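You operate a simulated robot arm through the tools that you are given. There is no shell and no other tool. Be economical: measure what you need, move in short steps, check, and stop when the job is done.

The job below is to be done with a simulated robot arm. You get a single attempt, and the scene is never put back.

TASK
Take the hand roller and leave it on top of the blue film.

It is judged by the outcome, as a careful person would: the job done as asked, and still so three seconds after it is handed in. It fails if anything else is knocked over, pushed out of place, dropped, spilled or broken.

THE ROBOT
A 6-joint arm with a two-finger parallel gripper, fixed in place. Base frame: the origin is at the foot of the arm, x ahead of it, y to its left, z up; the work surface is at about z = 74. Lengths are in cm, angles in degrees, forces in N, time in s.
With the tool pointing down near the work surface it reaches from about 26 to 68 cm from the base axis. Its first joint turns from -66.0 to 66.0 degrees. Payload 2.9 kg.
The tool frame sits at the grasp point between the pads (the TCP): z along the fingers, y along the line on which they close. The tips reach 3 cm beyond it. Largest opening 11 cm; finger width 2, thickness 1; the body of the gripper, 4.8 by 11.2 cm, starts 5.5 cm behind the TCP.
Orientation is that of the tool frame in the base frame, as a unit quaternion [x, y, z, w]. With the fingers straight down and closing along the base's y, the tool's x points along the base's -x, its y along +y and its z along -z.

THE INTERFACE
- The arm moves only by the tool play_rows. Its argument "moves" is a list of rows, each an object of numbers (a shift or turn left out is 0, a gripper value left out holds the last): "x", "y", "z": the shift along the base's x, y, z in units of 40 mm (1.0 is 40 mm); "ax", "ay", "az": the turn, a rotation vector about the base's x, y, z in units of 6 degrees (1.0 is 6 degrees); "gripper": the closure, from 0 (fully open) to 1 (shut). In form: [{"x": .., "y": .., "z": .., "ax": .., "ay": .., "az": .., "gripper": ..}, ...]. A call has 1 to 10 rows; each row shifts and turns the commanded pose from where the row before left it. A call with a number of a shift or a turn outside -1 to 1 is refused whole. Rows are played at 5 a second. More than 5 cm and 8.6 degrees between two rows, or a gripper value outside its range, and nothing of the call is played. Where a pose cannot be reached the arm comes as near as it can. A force on the tool above 40 N (or 10 N above the force at the start of the call, whichever is more), or a blocked arm, ends the call early, and 0.2 s more pass. The fingers move at their own pace (about 10.8 cm/s each) and stop on an object; they squeeze with about 21 N. The grip force told is the motor's: it shows also when the fingers shut on nothing. Time passes only in rows, and 0.2 s behind the last, so rows that do not move let the fingers close. The reply holds the time, the measured pose of the TCP, the force on the tool along the base axes, the opening and the grip force, in the units named above and with some noise, and new pictures: "pictures" is both (left out), scene, wrist or none.
- Cameras (640 x 400 px; columns grow to the right, rows downward): "scene" is fixed at [8.32, 43.39, 138.84]; the picture's right is [-0.74, -0.68, 0.00], its down [-0.36, 0.39, -0.84] and it looks along [0.57, -0.62, -0.54] (base axes); focal length 342 px, centre (320, 200). "wrist" rides on the gripper at [-3.6, 0, -5.7] in the tool frame; the picture's right is [0.00, -1.00, 0.00], its down [0.97, 0.00, -0.24] and it looks along [0.24, 0.00, 0.97] (tool axes); focal length 218 px, centre (320, 200). There is no depth. A picture from a camera that has moved, and an enlarged one, comes with that camera's place and axes in the base frame and with its lens.
- close_up(camera, box): a new picture of the part [left, top, right, bottom] of that camera's present view, enlarged. It takes no simulated time.
- close_job(): hands the job in; it is judged then, once.

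Work in short steps. Places have to be worked out from the pictures, the camera data and where the tool is seen: move nearer, look again, correct. Check each grasp and each placing, and mend what went wrong. You have 90 turns and 170 pictures in all, those below and enlarged ones among them. Open the gripper and draw the arm clear of the work before you hand the job in, unless the task says otherwise; then end with one line.

The tools are called after "Call:" as a command line: name --argument value ..., lists and objects as JSON in quotes. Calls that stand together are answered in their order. play_rows: Moves the arm, as the interface text tells. Its arguments: {"type":"object","properties":{"moves":{"type":"array","items":{"type":"object","properties":{"x":{"type":"number"},"y":{"type":"number"},"z":{"type":"number"},"ax":{"type":"number"},"ay":{"type":"number"},"az":{"type":"number"},"gripper":{"type":"number"}}}},"pictures":{"type":"string","enum":["both","scene","wrist","none"]}},"required":["moves"]} The other tools are called the same way: close_up (camera, box) takes an enlarged picture of a part of a camera's view; close_job () hands the job in.

At the start:

```text
t: 0.0
position: [49.2, -13.62, 104.27]
tcp_rot: [0.0, 1.0, 0.001, 0.001]
force: [-0.3, -0.2, -0.4]
opening: 11.05
grasp_force: 0.1
```

scene: 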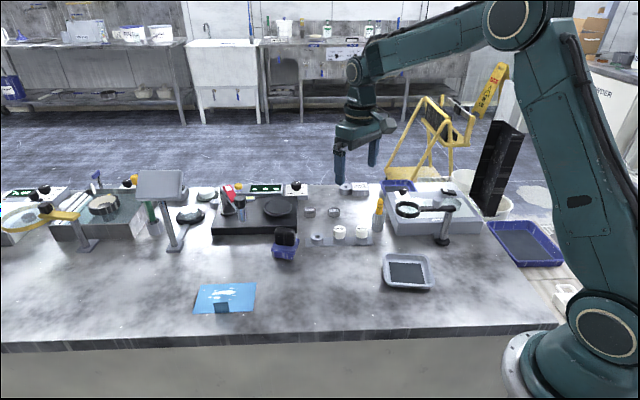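
wrist: 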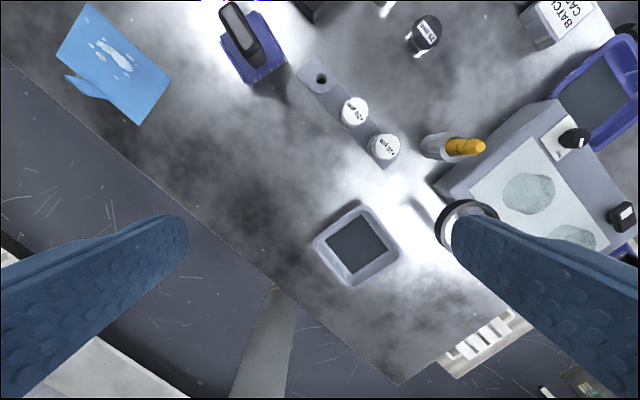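

I can see the blue film at the scene's lower left, but I can't yet tell which object is the roller. I'll enlarge the bench.

Call:
close_up --camera "scene" --box '[180, 170, 340, 320]'

Call:
close_up --camera "scene" --box '[0, 160, 220, 270]'

Call:
close_up --camera "wrist" --box '[40, 0, 360, 200]'

```text
2.67 times, centred on (260, 245) of scene
camera zoom: at [8.32, 43.39, 138.84], right [-0.74, -0.68, 0.0], down [-0.36, 0.39, -0.84], along [0.57, -0.62, -0.54], focal length 911 px, centre (480, 80)
```

zoom: 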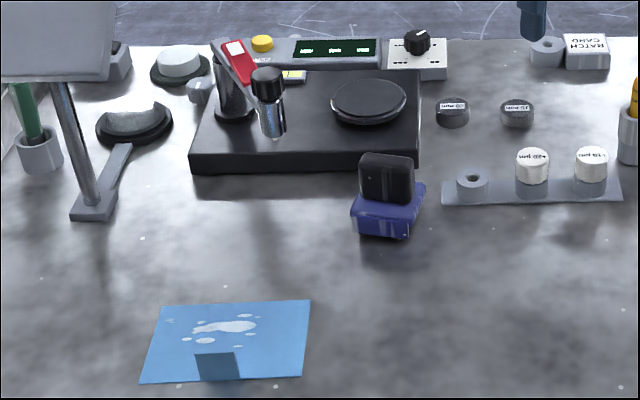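

```text
2.91 times, centred on (110, 215) of scene
camera zoom: at [8.32, 43.39, 138.84], right [-0.74, -0.68, 0.0], down [-0.36, 0.39, -0.84], along [0.57, -0.62, -0.54], focal length 994 px, centre (931, 156)
```

zoom: 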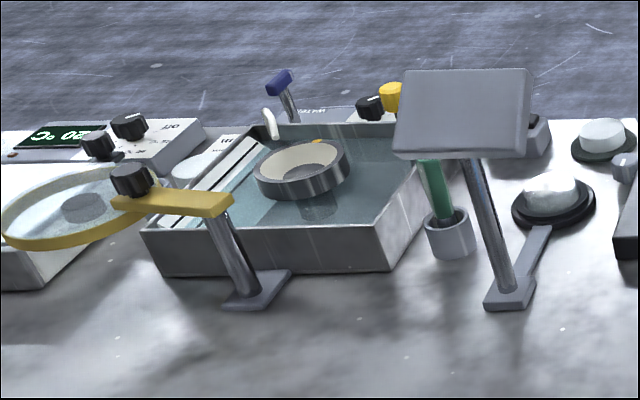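

```text
2.00 times, centred on (200, 100) of wrist
camera zoom: at [52.96, -13.78, 109.94], right [0.0, -1.0, 0.0], down [-0.97, 0.0, 0.24], along [-0.24, 0.0, -0.97], focal length 436 px, centre (560, 400)
```

zoom: 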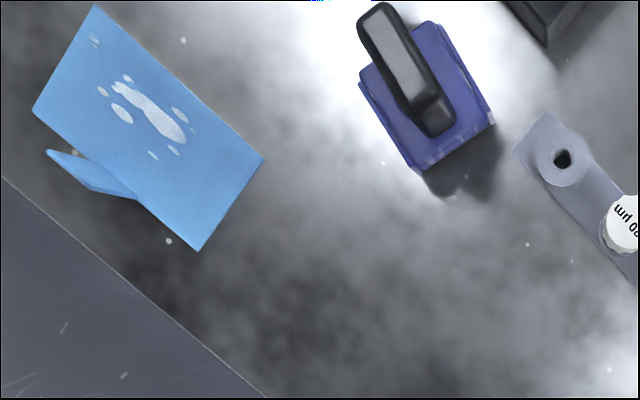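

The black item on the blue cradle could be the roller. I'll enlarge it and the other candidates.

Call:
close_up --camera "scene" --box '[262, 220, 310, 265]'

Call:
close_up --camera "scene" --box '[300, 170, 480, 300]'

Call:
close_up --camera "scene" --box '[70, 165, 150, 220]'

Call:
close_up --camera "scene" --box '[190, 170, 310, 240]'

```text
8.89 times, centred on (286, 242) of scene
camera zoom: at [8.32, 43.39, 138.84], right [-0.74, -0.68, 0.0], down [-0.36, 0.39, -0.84], along [0.57, -0.62, -0.54], focal length 3036 px, centre (622, -178)
```

zoom: 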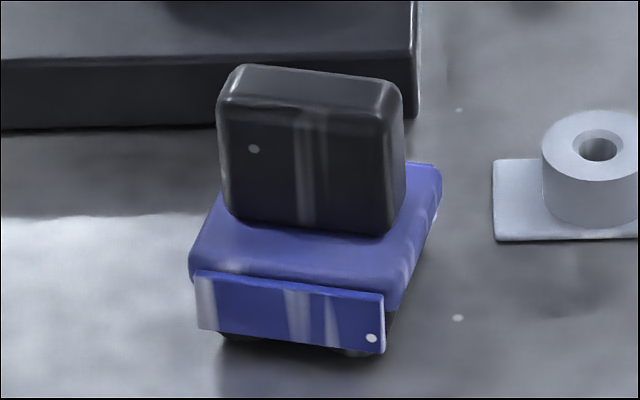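

```text
3.08 times, centred on (390, 235) of scene
camera zoom: at [8.32, 43.39, 138.84], right [-0.74, -0.68, 0.0], down [-0.36, 0.39, -0.84], along [0.57, -0.62, -0.54], focal length 1051 px, centre (105, 92)
```

zoom: 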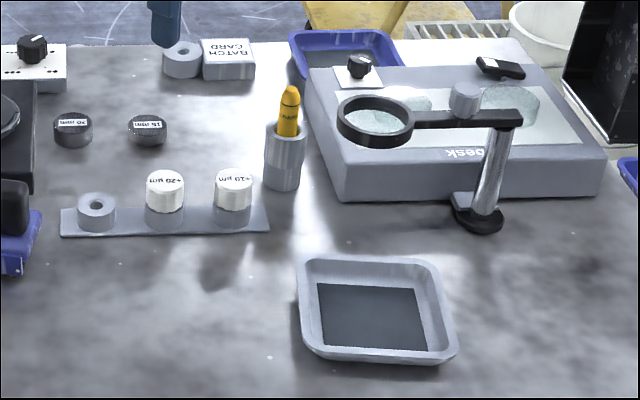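

```text
7.27 times, centred on (110, 192) of scene
camera zoom: at [8.32, 43.39, 138.84], right [-0.74, -0.68, 0.0], down [-0.36, 0.39, -0.84], along [0.57, -0.62, -0.54], focal length 2484 px, centre (1847, 254)
```

zoom: 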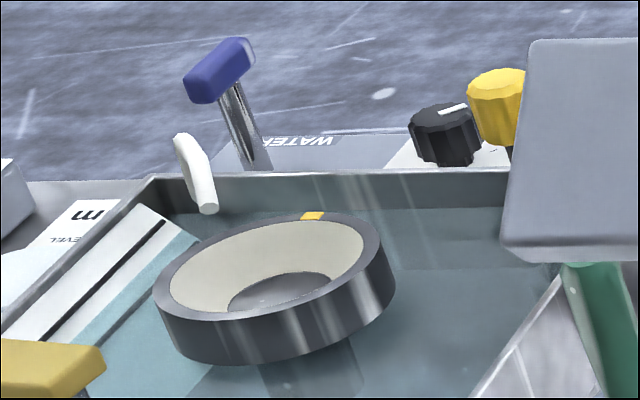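

```text
5.33 times, centred on (250, 205) of scene
camera zoom: at [8.32, 43.39, 138.84], right [-0.74, -0.68, 0.0], down [-0.36, 0.39, -0.84], along [0.57, -0.62, -0.54], focal length 1821 px, centre (693, 173)
```

zoom: 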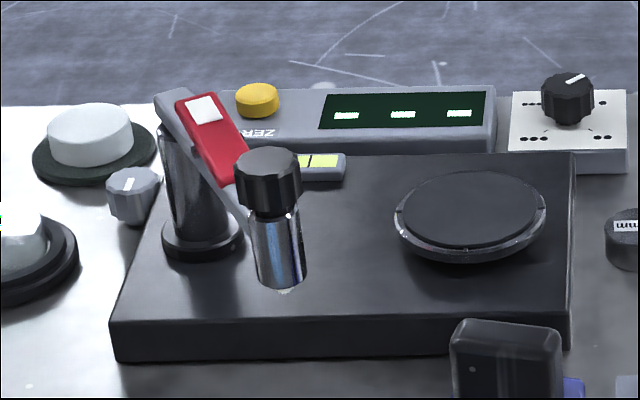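

The black-and-blue item looks like the roller: a black grip on a blue housing, with something dark and round underneath. Both cameras put it near (65.5, -4.8), with its grip about 35° off x. The film's centre is near (64.3, 16.5). I'll hover above the roller and look.

Call:
play_rows --moves '[{"x": 0.49, "y": 0.27, "z": -0.2, "az": 0.73, "gripper": 0}, {"x": 0.49, "y": 0.27, "z": -0.2, "az": 0.73}, {"x": 0.49, "y": 0.27, "z": -0.2, "az": 0.73}, {"x": 0.49, "y": 0.27, "z": -0.2, "az": 0.73}, {"x": 0.49, "y": 0.27, "z": -0.2, "az": 0.73}, {"x": 0.49, "y": 0.27, "z": -0.2, "az": 0.73}, {"x": 0.49, "y": 0.27, "z": -0.2, "az": 0.73}, {"x": 0.49, "y": 0.27, "z": -0.2, "az": 0.73}, {}]'

```text
t: 2.0
position: [64.88, -5.2, 97.98]
tcp_rot: [-0.301, 0.954, 0.0, 0.0]
force: [0.2, -0.1, -1.3]
opening: 11.02
grasp_force: 0.0
camera wrist: at [67.99, -3.22, 103.58], right [0.58, -0.82, 0.0], down [-0.79, -0.56, 0.24], along [-0.2, -0.14, -0.97], focal length 218 px, centre (320, 200)
```

scene: 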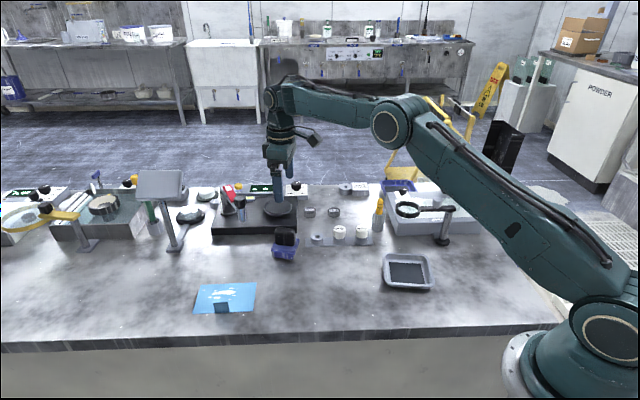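
wrist: 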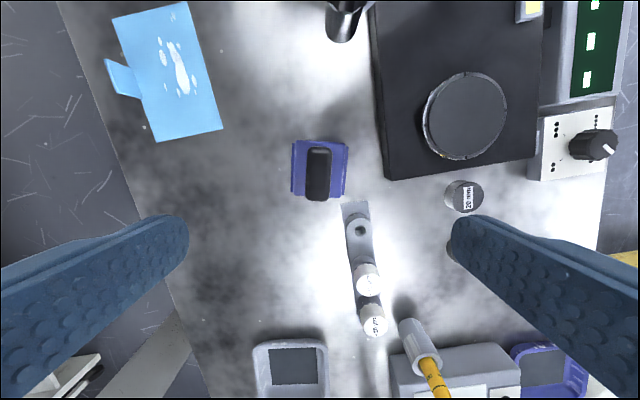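

The handle is at about (65.5, -4.6), running at 32°, with its top at z≈81.8 and the housing top at z≈77.2. I'll narrow the gap so the fingers miss the scale, line up, and come down partway.

Call:
play_rows --moves '[{"x": 0.08, "y": 0.07, "az": -0.25, "z": -0.5, "gripper": 0.42}, {"x": 0.08, "y": 0.07, "az": -0.25, "z": -0.6}, {"z": -0.6}, {"z": -0.5}, {}]'

```text
t: 3.2
position: [65.67, -4.44, 89.12]
tcp_rot: [-0.276, 0.961, 0.0, 0.0]
force: [-0.1, -0.2, 0.0]
opening: 6.38
grasp_force: 0.0
camera wrist: at [68.79, -2.64, 94.74], right [0.53, -0.85, 0.0], down [-0.82, -0.52, 0.24], along [-0.2, -0.13, -0.97], focal length 218 px, centre (320, 200)
```

scene: 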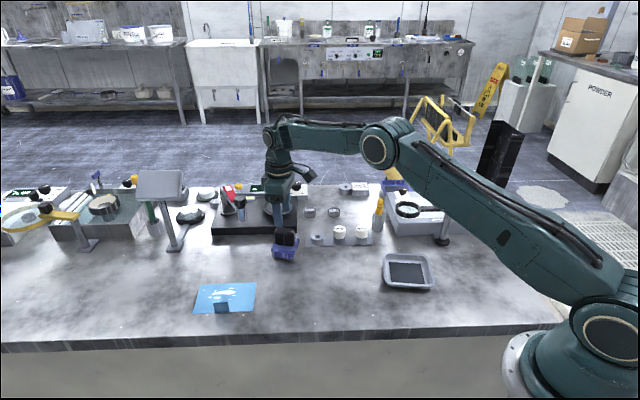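
wrist: 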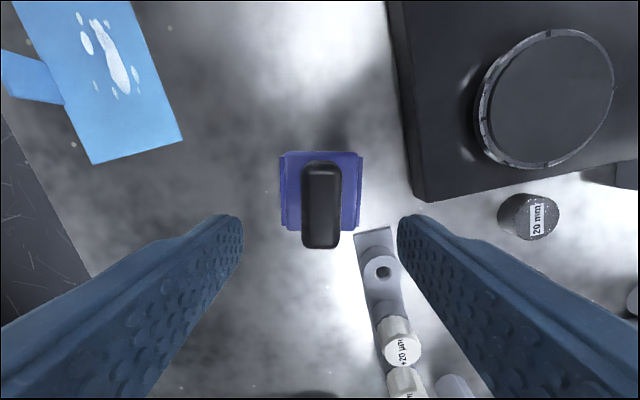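

It's aligned, so I'll descend to TCP z≈80.9 and close.

Call:
play_rows --moves '[{"z": -0.5, "y": -0.03}, {"z": -0.5}, {"z": -0.5}, {"z": -0.4}, {"z": -0.15}, {}]'

Call:
close_up --camera "scene" --box '[250, 200, 320, 265]'

```text
t: 4.6
position: [65.5, -4.64, 80.86]
tcp_rot: [-0.276, 0.961, 0.0, 0.0]
force: [-0.4, 0.7, 0.1]
opening: 6.37
grasp_force: 0.3
camera wrist: at [68.78, -2.79, 86.59], right [0.53, -0.85, 0.0], down [-0.82, -0.52, 0.24], along [-0.2, -0.13, -0.97], focal length 218 px, centre (320, 200)
```

scene: 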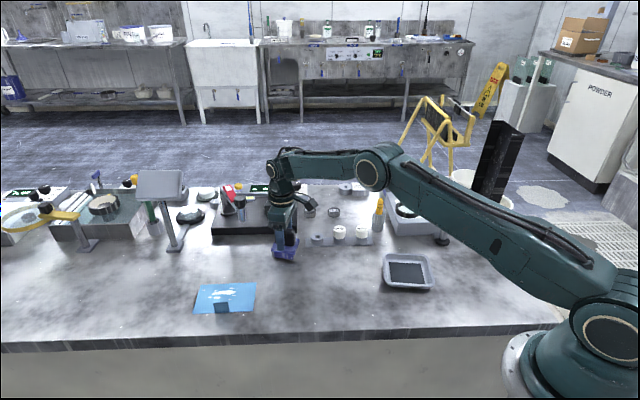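
wrist: 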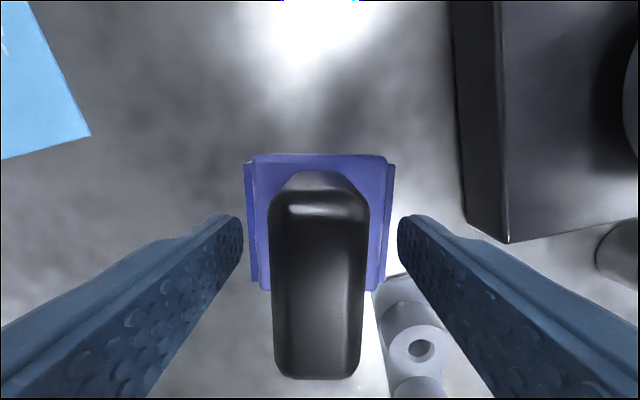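

```text
6.15 times, centred on (285, 232) of scene
camera zoom: at [8.32, 43.39, 138.84], right [-0.74, -0.68, 0.0], down [-0.36, 0.39, -0.84], along [0.57, -0.62, -0.54], focal length 2102 px, centre (535, 0)
```

zoom: 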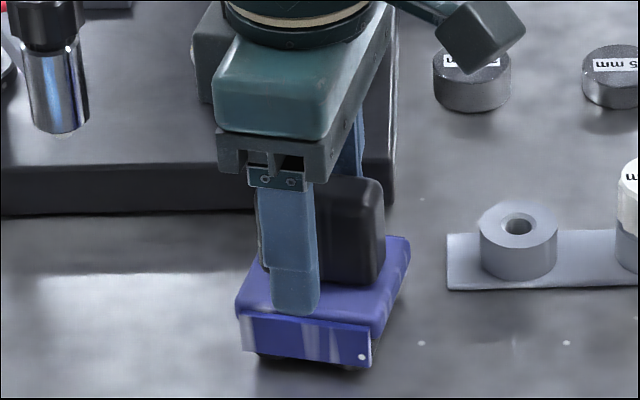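

The fingers straddle the grip and clear the housing. I'll nudge slightly along the handle and close.

Call:
play_rows --moves '[{"x": -0.09, "y": -0.05}, {"gripper": 1}, {}, {}, {}, {}]'

```text
t: 6.0
position: [65.28, -4.77, 80.99]
tcp_rot: [-0.277, 0.961, 0.0, 0.0]
force: [-2.2, 2.8, 1.7]
opening: 2.59
grasp_force: 21.3
camera wrist: at [68.43, -2.99, 86.63], right [0.53, -0.85, 0.0], down [-0.82, -0.52, 0.24], along [-0.2, -0.13, -0.97], focal length 218 px, centre (320, 200)
```

scene: 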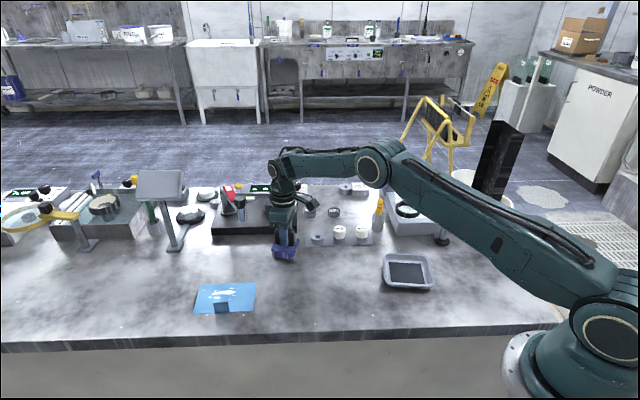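
wrist: 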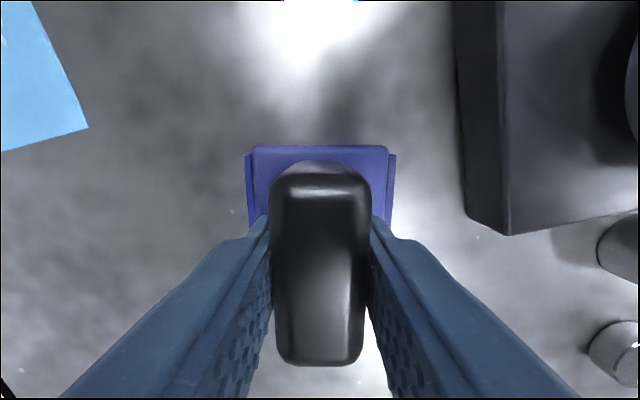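

The grip holds at 2.59 cm. I'll lift about 7 cm and inspect.

Call:
play_rows --moves '[{"z": 0.15}, {"z": 0.3}, {"z": 0.4}, {"z": 0.5}, {"z": 0.4}, {}]'

Call:
close_up --camera "scene" --box '[250, 180, 330, 265]'

```text
t: 7.4
position: [65.18, -4.65, 87.93]
tcp_rot: [-0.275, 0.961, 0.0, 0.0]
force: [1.2, 0.1, -3.7]
opening: 2.59
grasp_force: 21.0
camera wrist: at [68.45, -2.95, 93.54], right [0.53, -0.85, 0.0], down [-0.82, -0.52, 0.24], along [-0.2, -0.13, -0.97], focal length 218 px, centre (320, 200)
```

scene: 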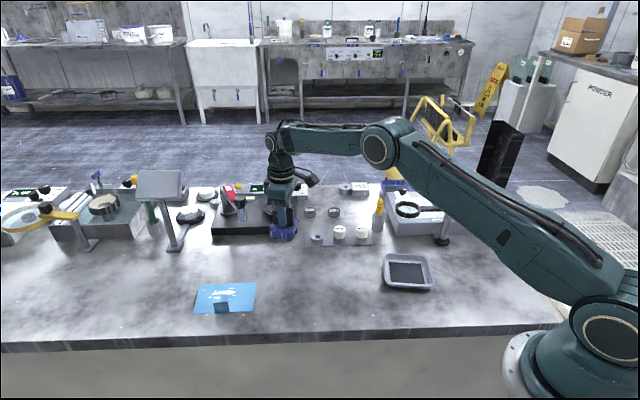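
wrist: 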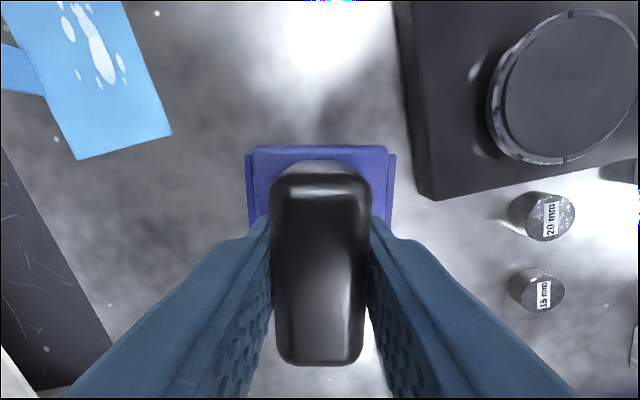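

```text
4.71 times, centred on (290, 222) of scene
camera zoom: at [8.32, 43.39, 138.84], right [-0.74, -0.68, 0.0], down [-0.36, 0.39, -0.84], along [0.57, -0.62, -0.54], focal length 1607 px, centre (461, 94)
```

zoom: 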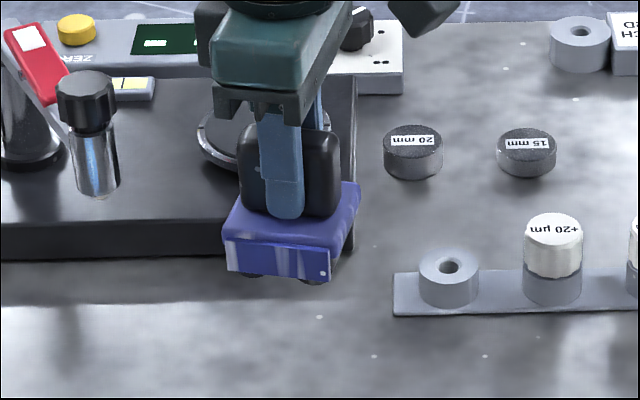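

The roller is held cleanly and its roller is visible underneath. I'll carry it over the film and turn about 14° to match the film's long axis.

Call:
play_rows --moves '[{"y": 0.4, "x": -0.03, "az": 0.29}, {"y": 0.7, "x": -0.03, "az": 0.29}, {"y": 0.75, "x": -0.03, "az": 0.29}, {"y": 0.75, "x": -0.03, "az": 0.29}, {"y": 0.75, "x": -0.03, "az": 0.29}, {"y": 0.75, "x": -0.03, "az": 0.29}, {"y": 0.7, "x": -0.03, "az": 0.29}, {"y": 0.45, "x": -0.03, "az": 0.29}, {}, {}]'

Call:
close_up --camera "scene" --box '[170, 220, 290, 320]'

```text
t: 9.6
position: [64.12, 16.45, 87.77]
tcp_rot: [-0.39, 0.921, 0.0, -0.001]
force: [0.0, 0.0, -3.4]
opening: 2.59
grasp_force: 21.2
camera wrist: at [66.81, 18.82, 93.4], right [0.72, -0.69, 0.0], down [-0.67, -0.7, 0.24], along [-0.17, -0.17, -0.97], focal length 218 px, centre (320, 200)
```

scene: 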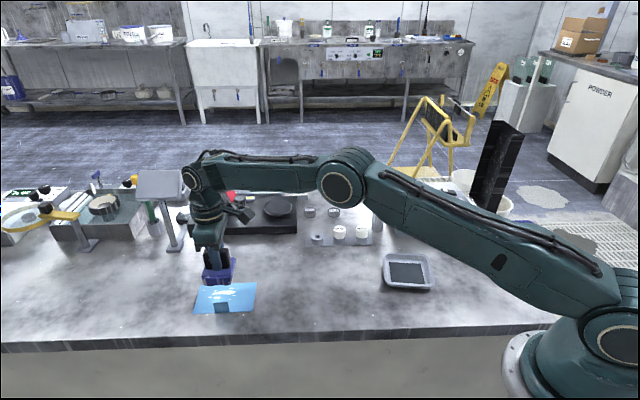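
wrist: 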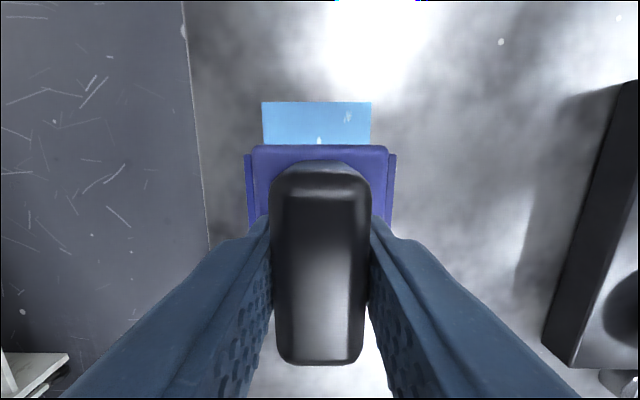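

```text
4.00 times, centred on (230, 270) of scene
camera zoom: at [8.32, 43.39, 138.84], right [-0.74, -0.68, 0.0], down [-0.36, 0.39, -0.84], along [0.57, -0.62, -0.54], focal length 1366 px, centre (680, -80)
```

zoom: 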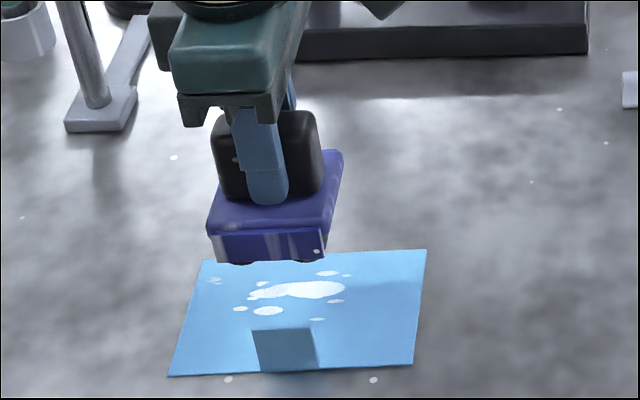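

The roller is centred over the film and aligned with it. I'll lower slowly, shifting a hair away from the raised tab.

Call:
play_rows --moves '[{"z": -0.4, "x": 0.05, "y": -0.05}, {"z": -0.4}, {"z": -0.4}, {"z": -0.25}, {"z": -0.1}, {}, {}]'

Call:
close_up --camera "scene" --box '[170, 220, 290, 320]'

```text
t: 11.2
position: [64.33, 16.23, 81.63]
tcp_rot: [-0.391, 0.921, 0.001, 0.0]
force: [-0.3, 0.8, -3.6]
opening: 2.59
grasp_force: 20.8
camera wrist: at [67.04, 18.53, 87.27], right [0.72, -0.7, 0.0], down [-0.67, -0.7, 0.24], along [-0.17, -0.17, -0.97], focal length 218 px, centre (320, 200)
```

scene: 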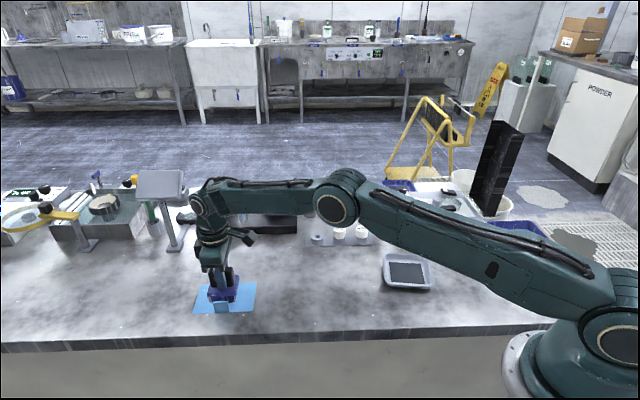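
wrist: 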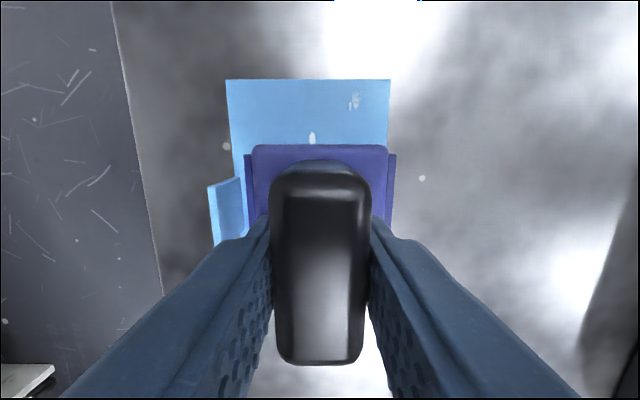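

```text
4.00 times, centred on (230, 270) of scene
camera zoom: at [8.32, 43.39, 138.84], right [-0.74, -0.68, 0.0], down [-0.36, 0.39, -0.84], along [0.57, -0.62, -0.54], focal length 1366 px, centre (680, -80)
```

zoom: 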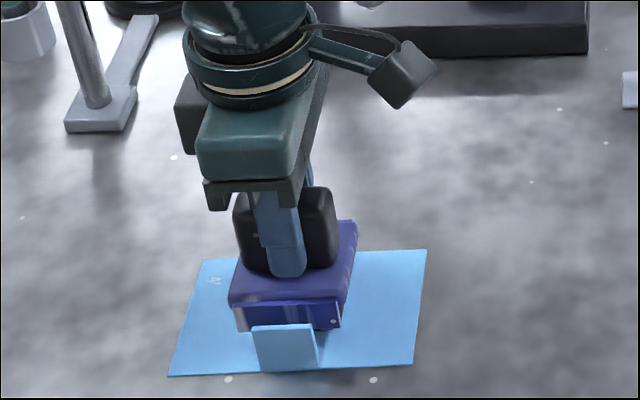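

It's still about 0.5 cm above the film and roughly 0.6 cm to the right of its centreline. I'll shift back and lower in small steps until it touches.

Call:
play_rows --moves '[{"x": -0.09, "y": 0.09}, {"z": -0.06}, {"z": -0.04}, {"z": -0.03}, {}]' --pictures "wrist"

```text
t: 12.4
position: [64.06, 16.39, 81.16]
tcp_rot: [-0.391, 0.92, 0.0, 0.0]
force: [-1.3, -0.1, -1.4]
opening: 2.59
grasp_force: 20.8
camera wrist: at [66.73, 18.92, 86.79], right [0.72, -0.7, 0.0], down [-0.67, -0.7, 0.24], along [-0.17, -0.17, -0.97], focal length 218 px, centre (320, 200)
```

wrist: 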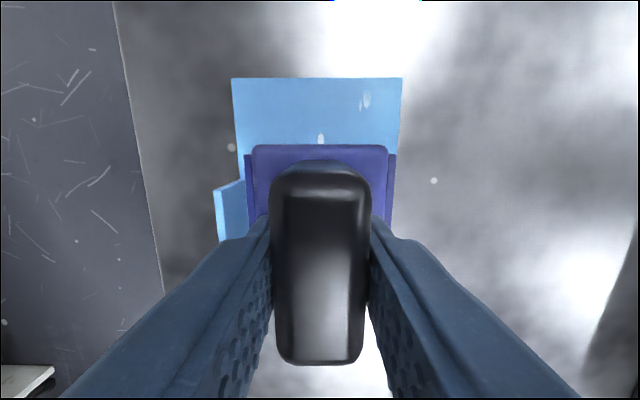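

The vertical load dropped from -3.6 to -1.4 N, so contact is starting. I'll go a touch lower.

Call:
play_rows --moves '[{"z": -0.02}, {}, {}]' --pictures "none"

```text
t: 13.2
position: [64.08, 16.55, 81.2]
tcp_rot: [-0.391, 0.92, 0.0, 0.001]
force: [-1.2, 0.7, 4.1]
opening: 2.6
grasp_force: 20.9
```

The roller is now resting on the film: force z went from -3.6 to +4.1. I'll open gently to about 6 cm and stay still.

Call:
play_rows --moves '[{"gripper": 0.7}, {"gripper": 0.6}, {"gripper": 0.48}, {}]'

```text
t: 14.2
position: [63.93, 16.4, 81.15]
tcp_rot: [-0.39, 0.921, 0.0, 0.001]
force: [-0.1, -0.5, 0.0]
opening: 5.7
grasp_force: 0.1
camera wrist: at [66.74, 18.9, 86.7], right [0.72, -0.7, 0.0], down [-0.67, -0.7, 0.24], along [-0.17, -0.17, -0.97], focal length 218 px, centre (320, 200)
```

scene: 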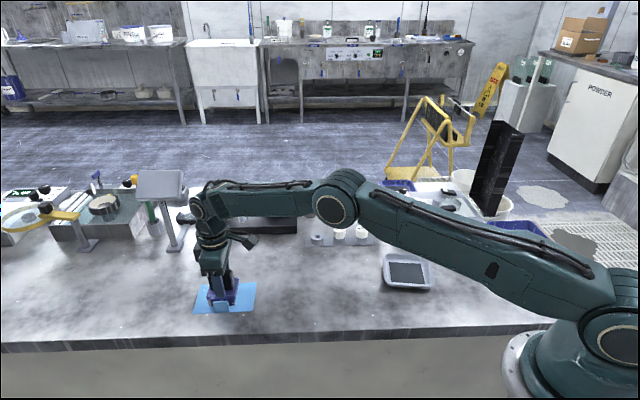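
wrist: 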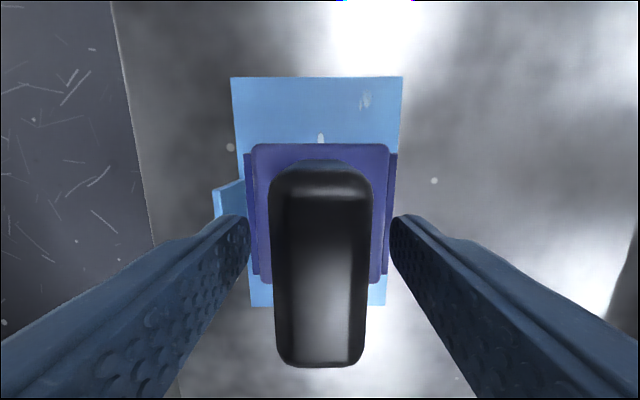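

It's released, stable and on the film. I'll go straight up and clear of the work.

Call:
play_rows --moves '[{"z": 0.3}, {"z": 0.5}, {"z": 0.6}, {"z": 0.7}, {"z": 0.7}, {"z": 0.7}, {"z": 0.5, "x": -0.5}, {"x": -0.7}, {"x": -0.7}, {}]'

Call:
close_up --camera "scene" --box '[170, 220, 290, 320]'

```text
t: 16.4
position: [56.29, 16.34, 96.97]
tcp_rot: [-0.391, 0.92, 0.0, -0.001]
force: [0.7, 0.3, -1.1]
opening: 5.73
grasp_force: 0.1
camera wrist: at [58.96, 18.82, 102.66], right [0.72, -0.7, 0.0], down [-0.67, -0.7, 0.24], along [-0.17, -0.17, -0.97], focal length 218 px, centre (320, 200)
```

scene: 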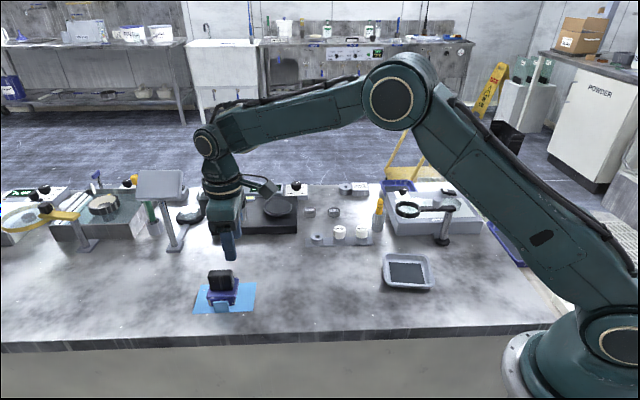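
wrist: 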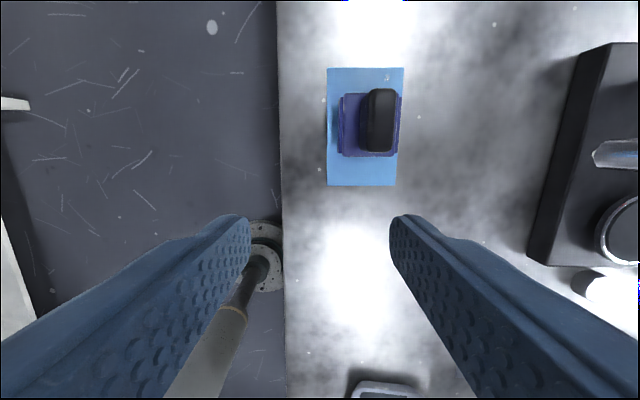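

```text
4.00 times, centred on (230, 270) of scene
camera zoom: at [8.32, 43.39, 138.84], right [-0.74, -0.68, 0.0], down [-0.36, 0.39, -0.84], along [0.57, -0.62, -0.54], focal length 1366 px, centre (680, -80)
```

zoom: 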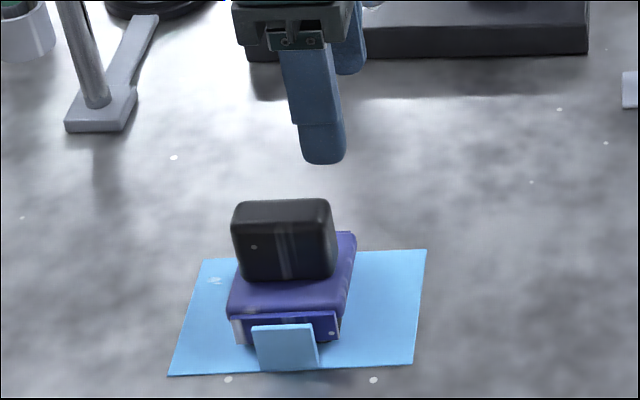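

The roller sits upright, entirely on the film, and nothing else has moved. I'll open fully, raise a little, and check that it stays put.

Call:
play_rows --moves '[{"gripper": 0, "x": -0.5, "z": 0.3}, {"x": -0.5, "z": 0.3}, {}, {}, {}, {}, {}]' --pictures "none"

Call:
close_up --camera "scene" --box '[170, 220, 290, 320]'

```text
t: 18.0
position: [52.39, 16.27, 99.35]
tcp_rot: [-0.391, 0.921, 0.0, -0.001]
force: [0.3, 0.1, -0.3]
opening: 10.98
grasp_force: 0.1
```

```text
4.00 times, centred on (230, 270) of scene
camera zoom: at [8.32, 43.39, 138.84], right [-0.74, -0.68, 0.0], down [-0.36, 0.39, -0.84], along [0.57, -0.62, -0.54], focal length 1366 px, centre (680, -80)
```

zoom: 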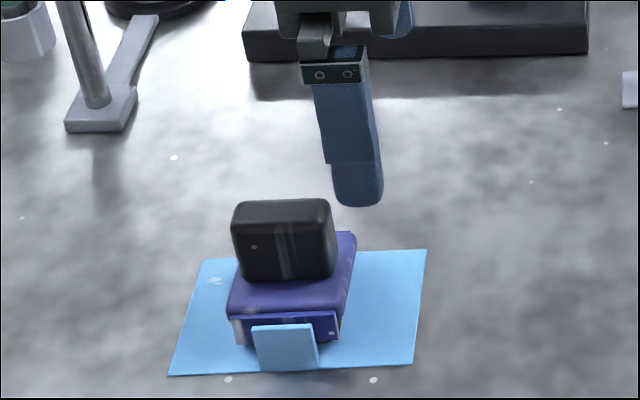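

The roller hasn't moved, and the arm is clear with the gripper open. I'm handing in the job.

Call:
close_job

```text
The job is handed in.
```

The hand roller is standing upright on the blue film, the gripper is open, the arm is clear, and nothing else was seen to move.
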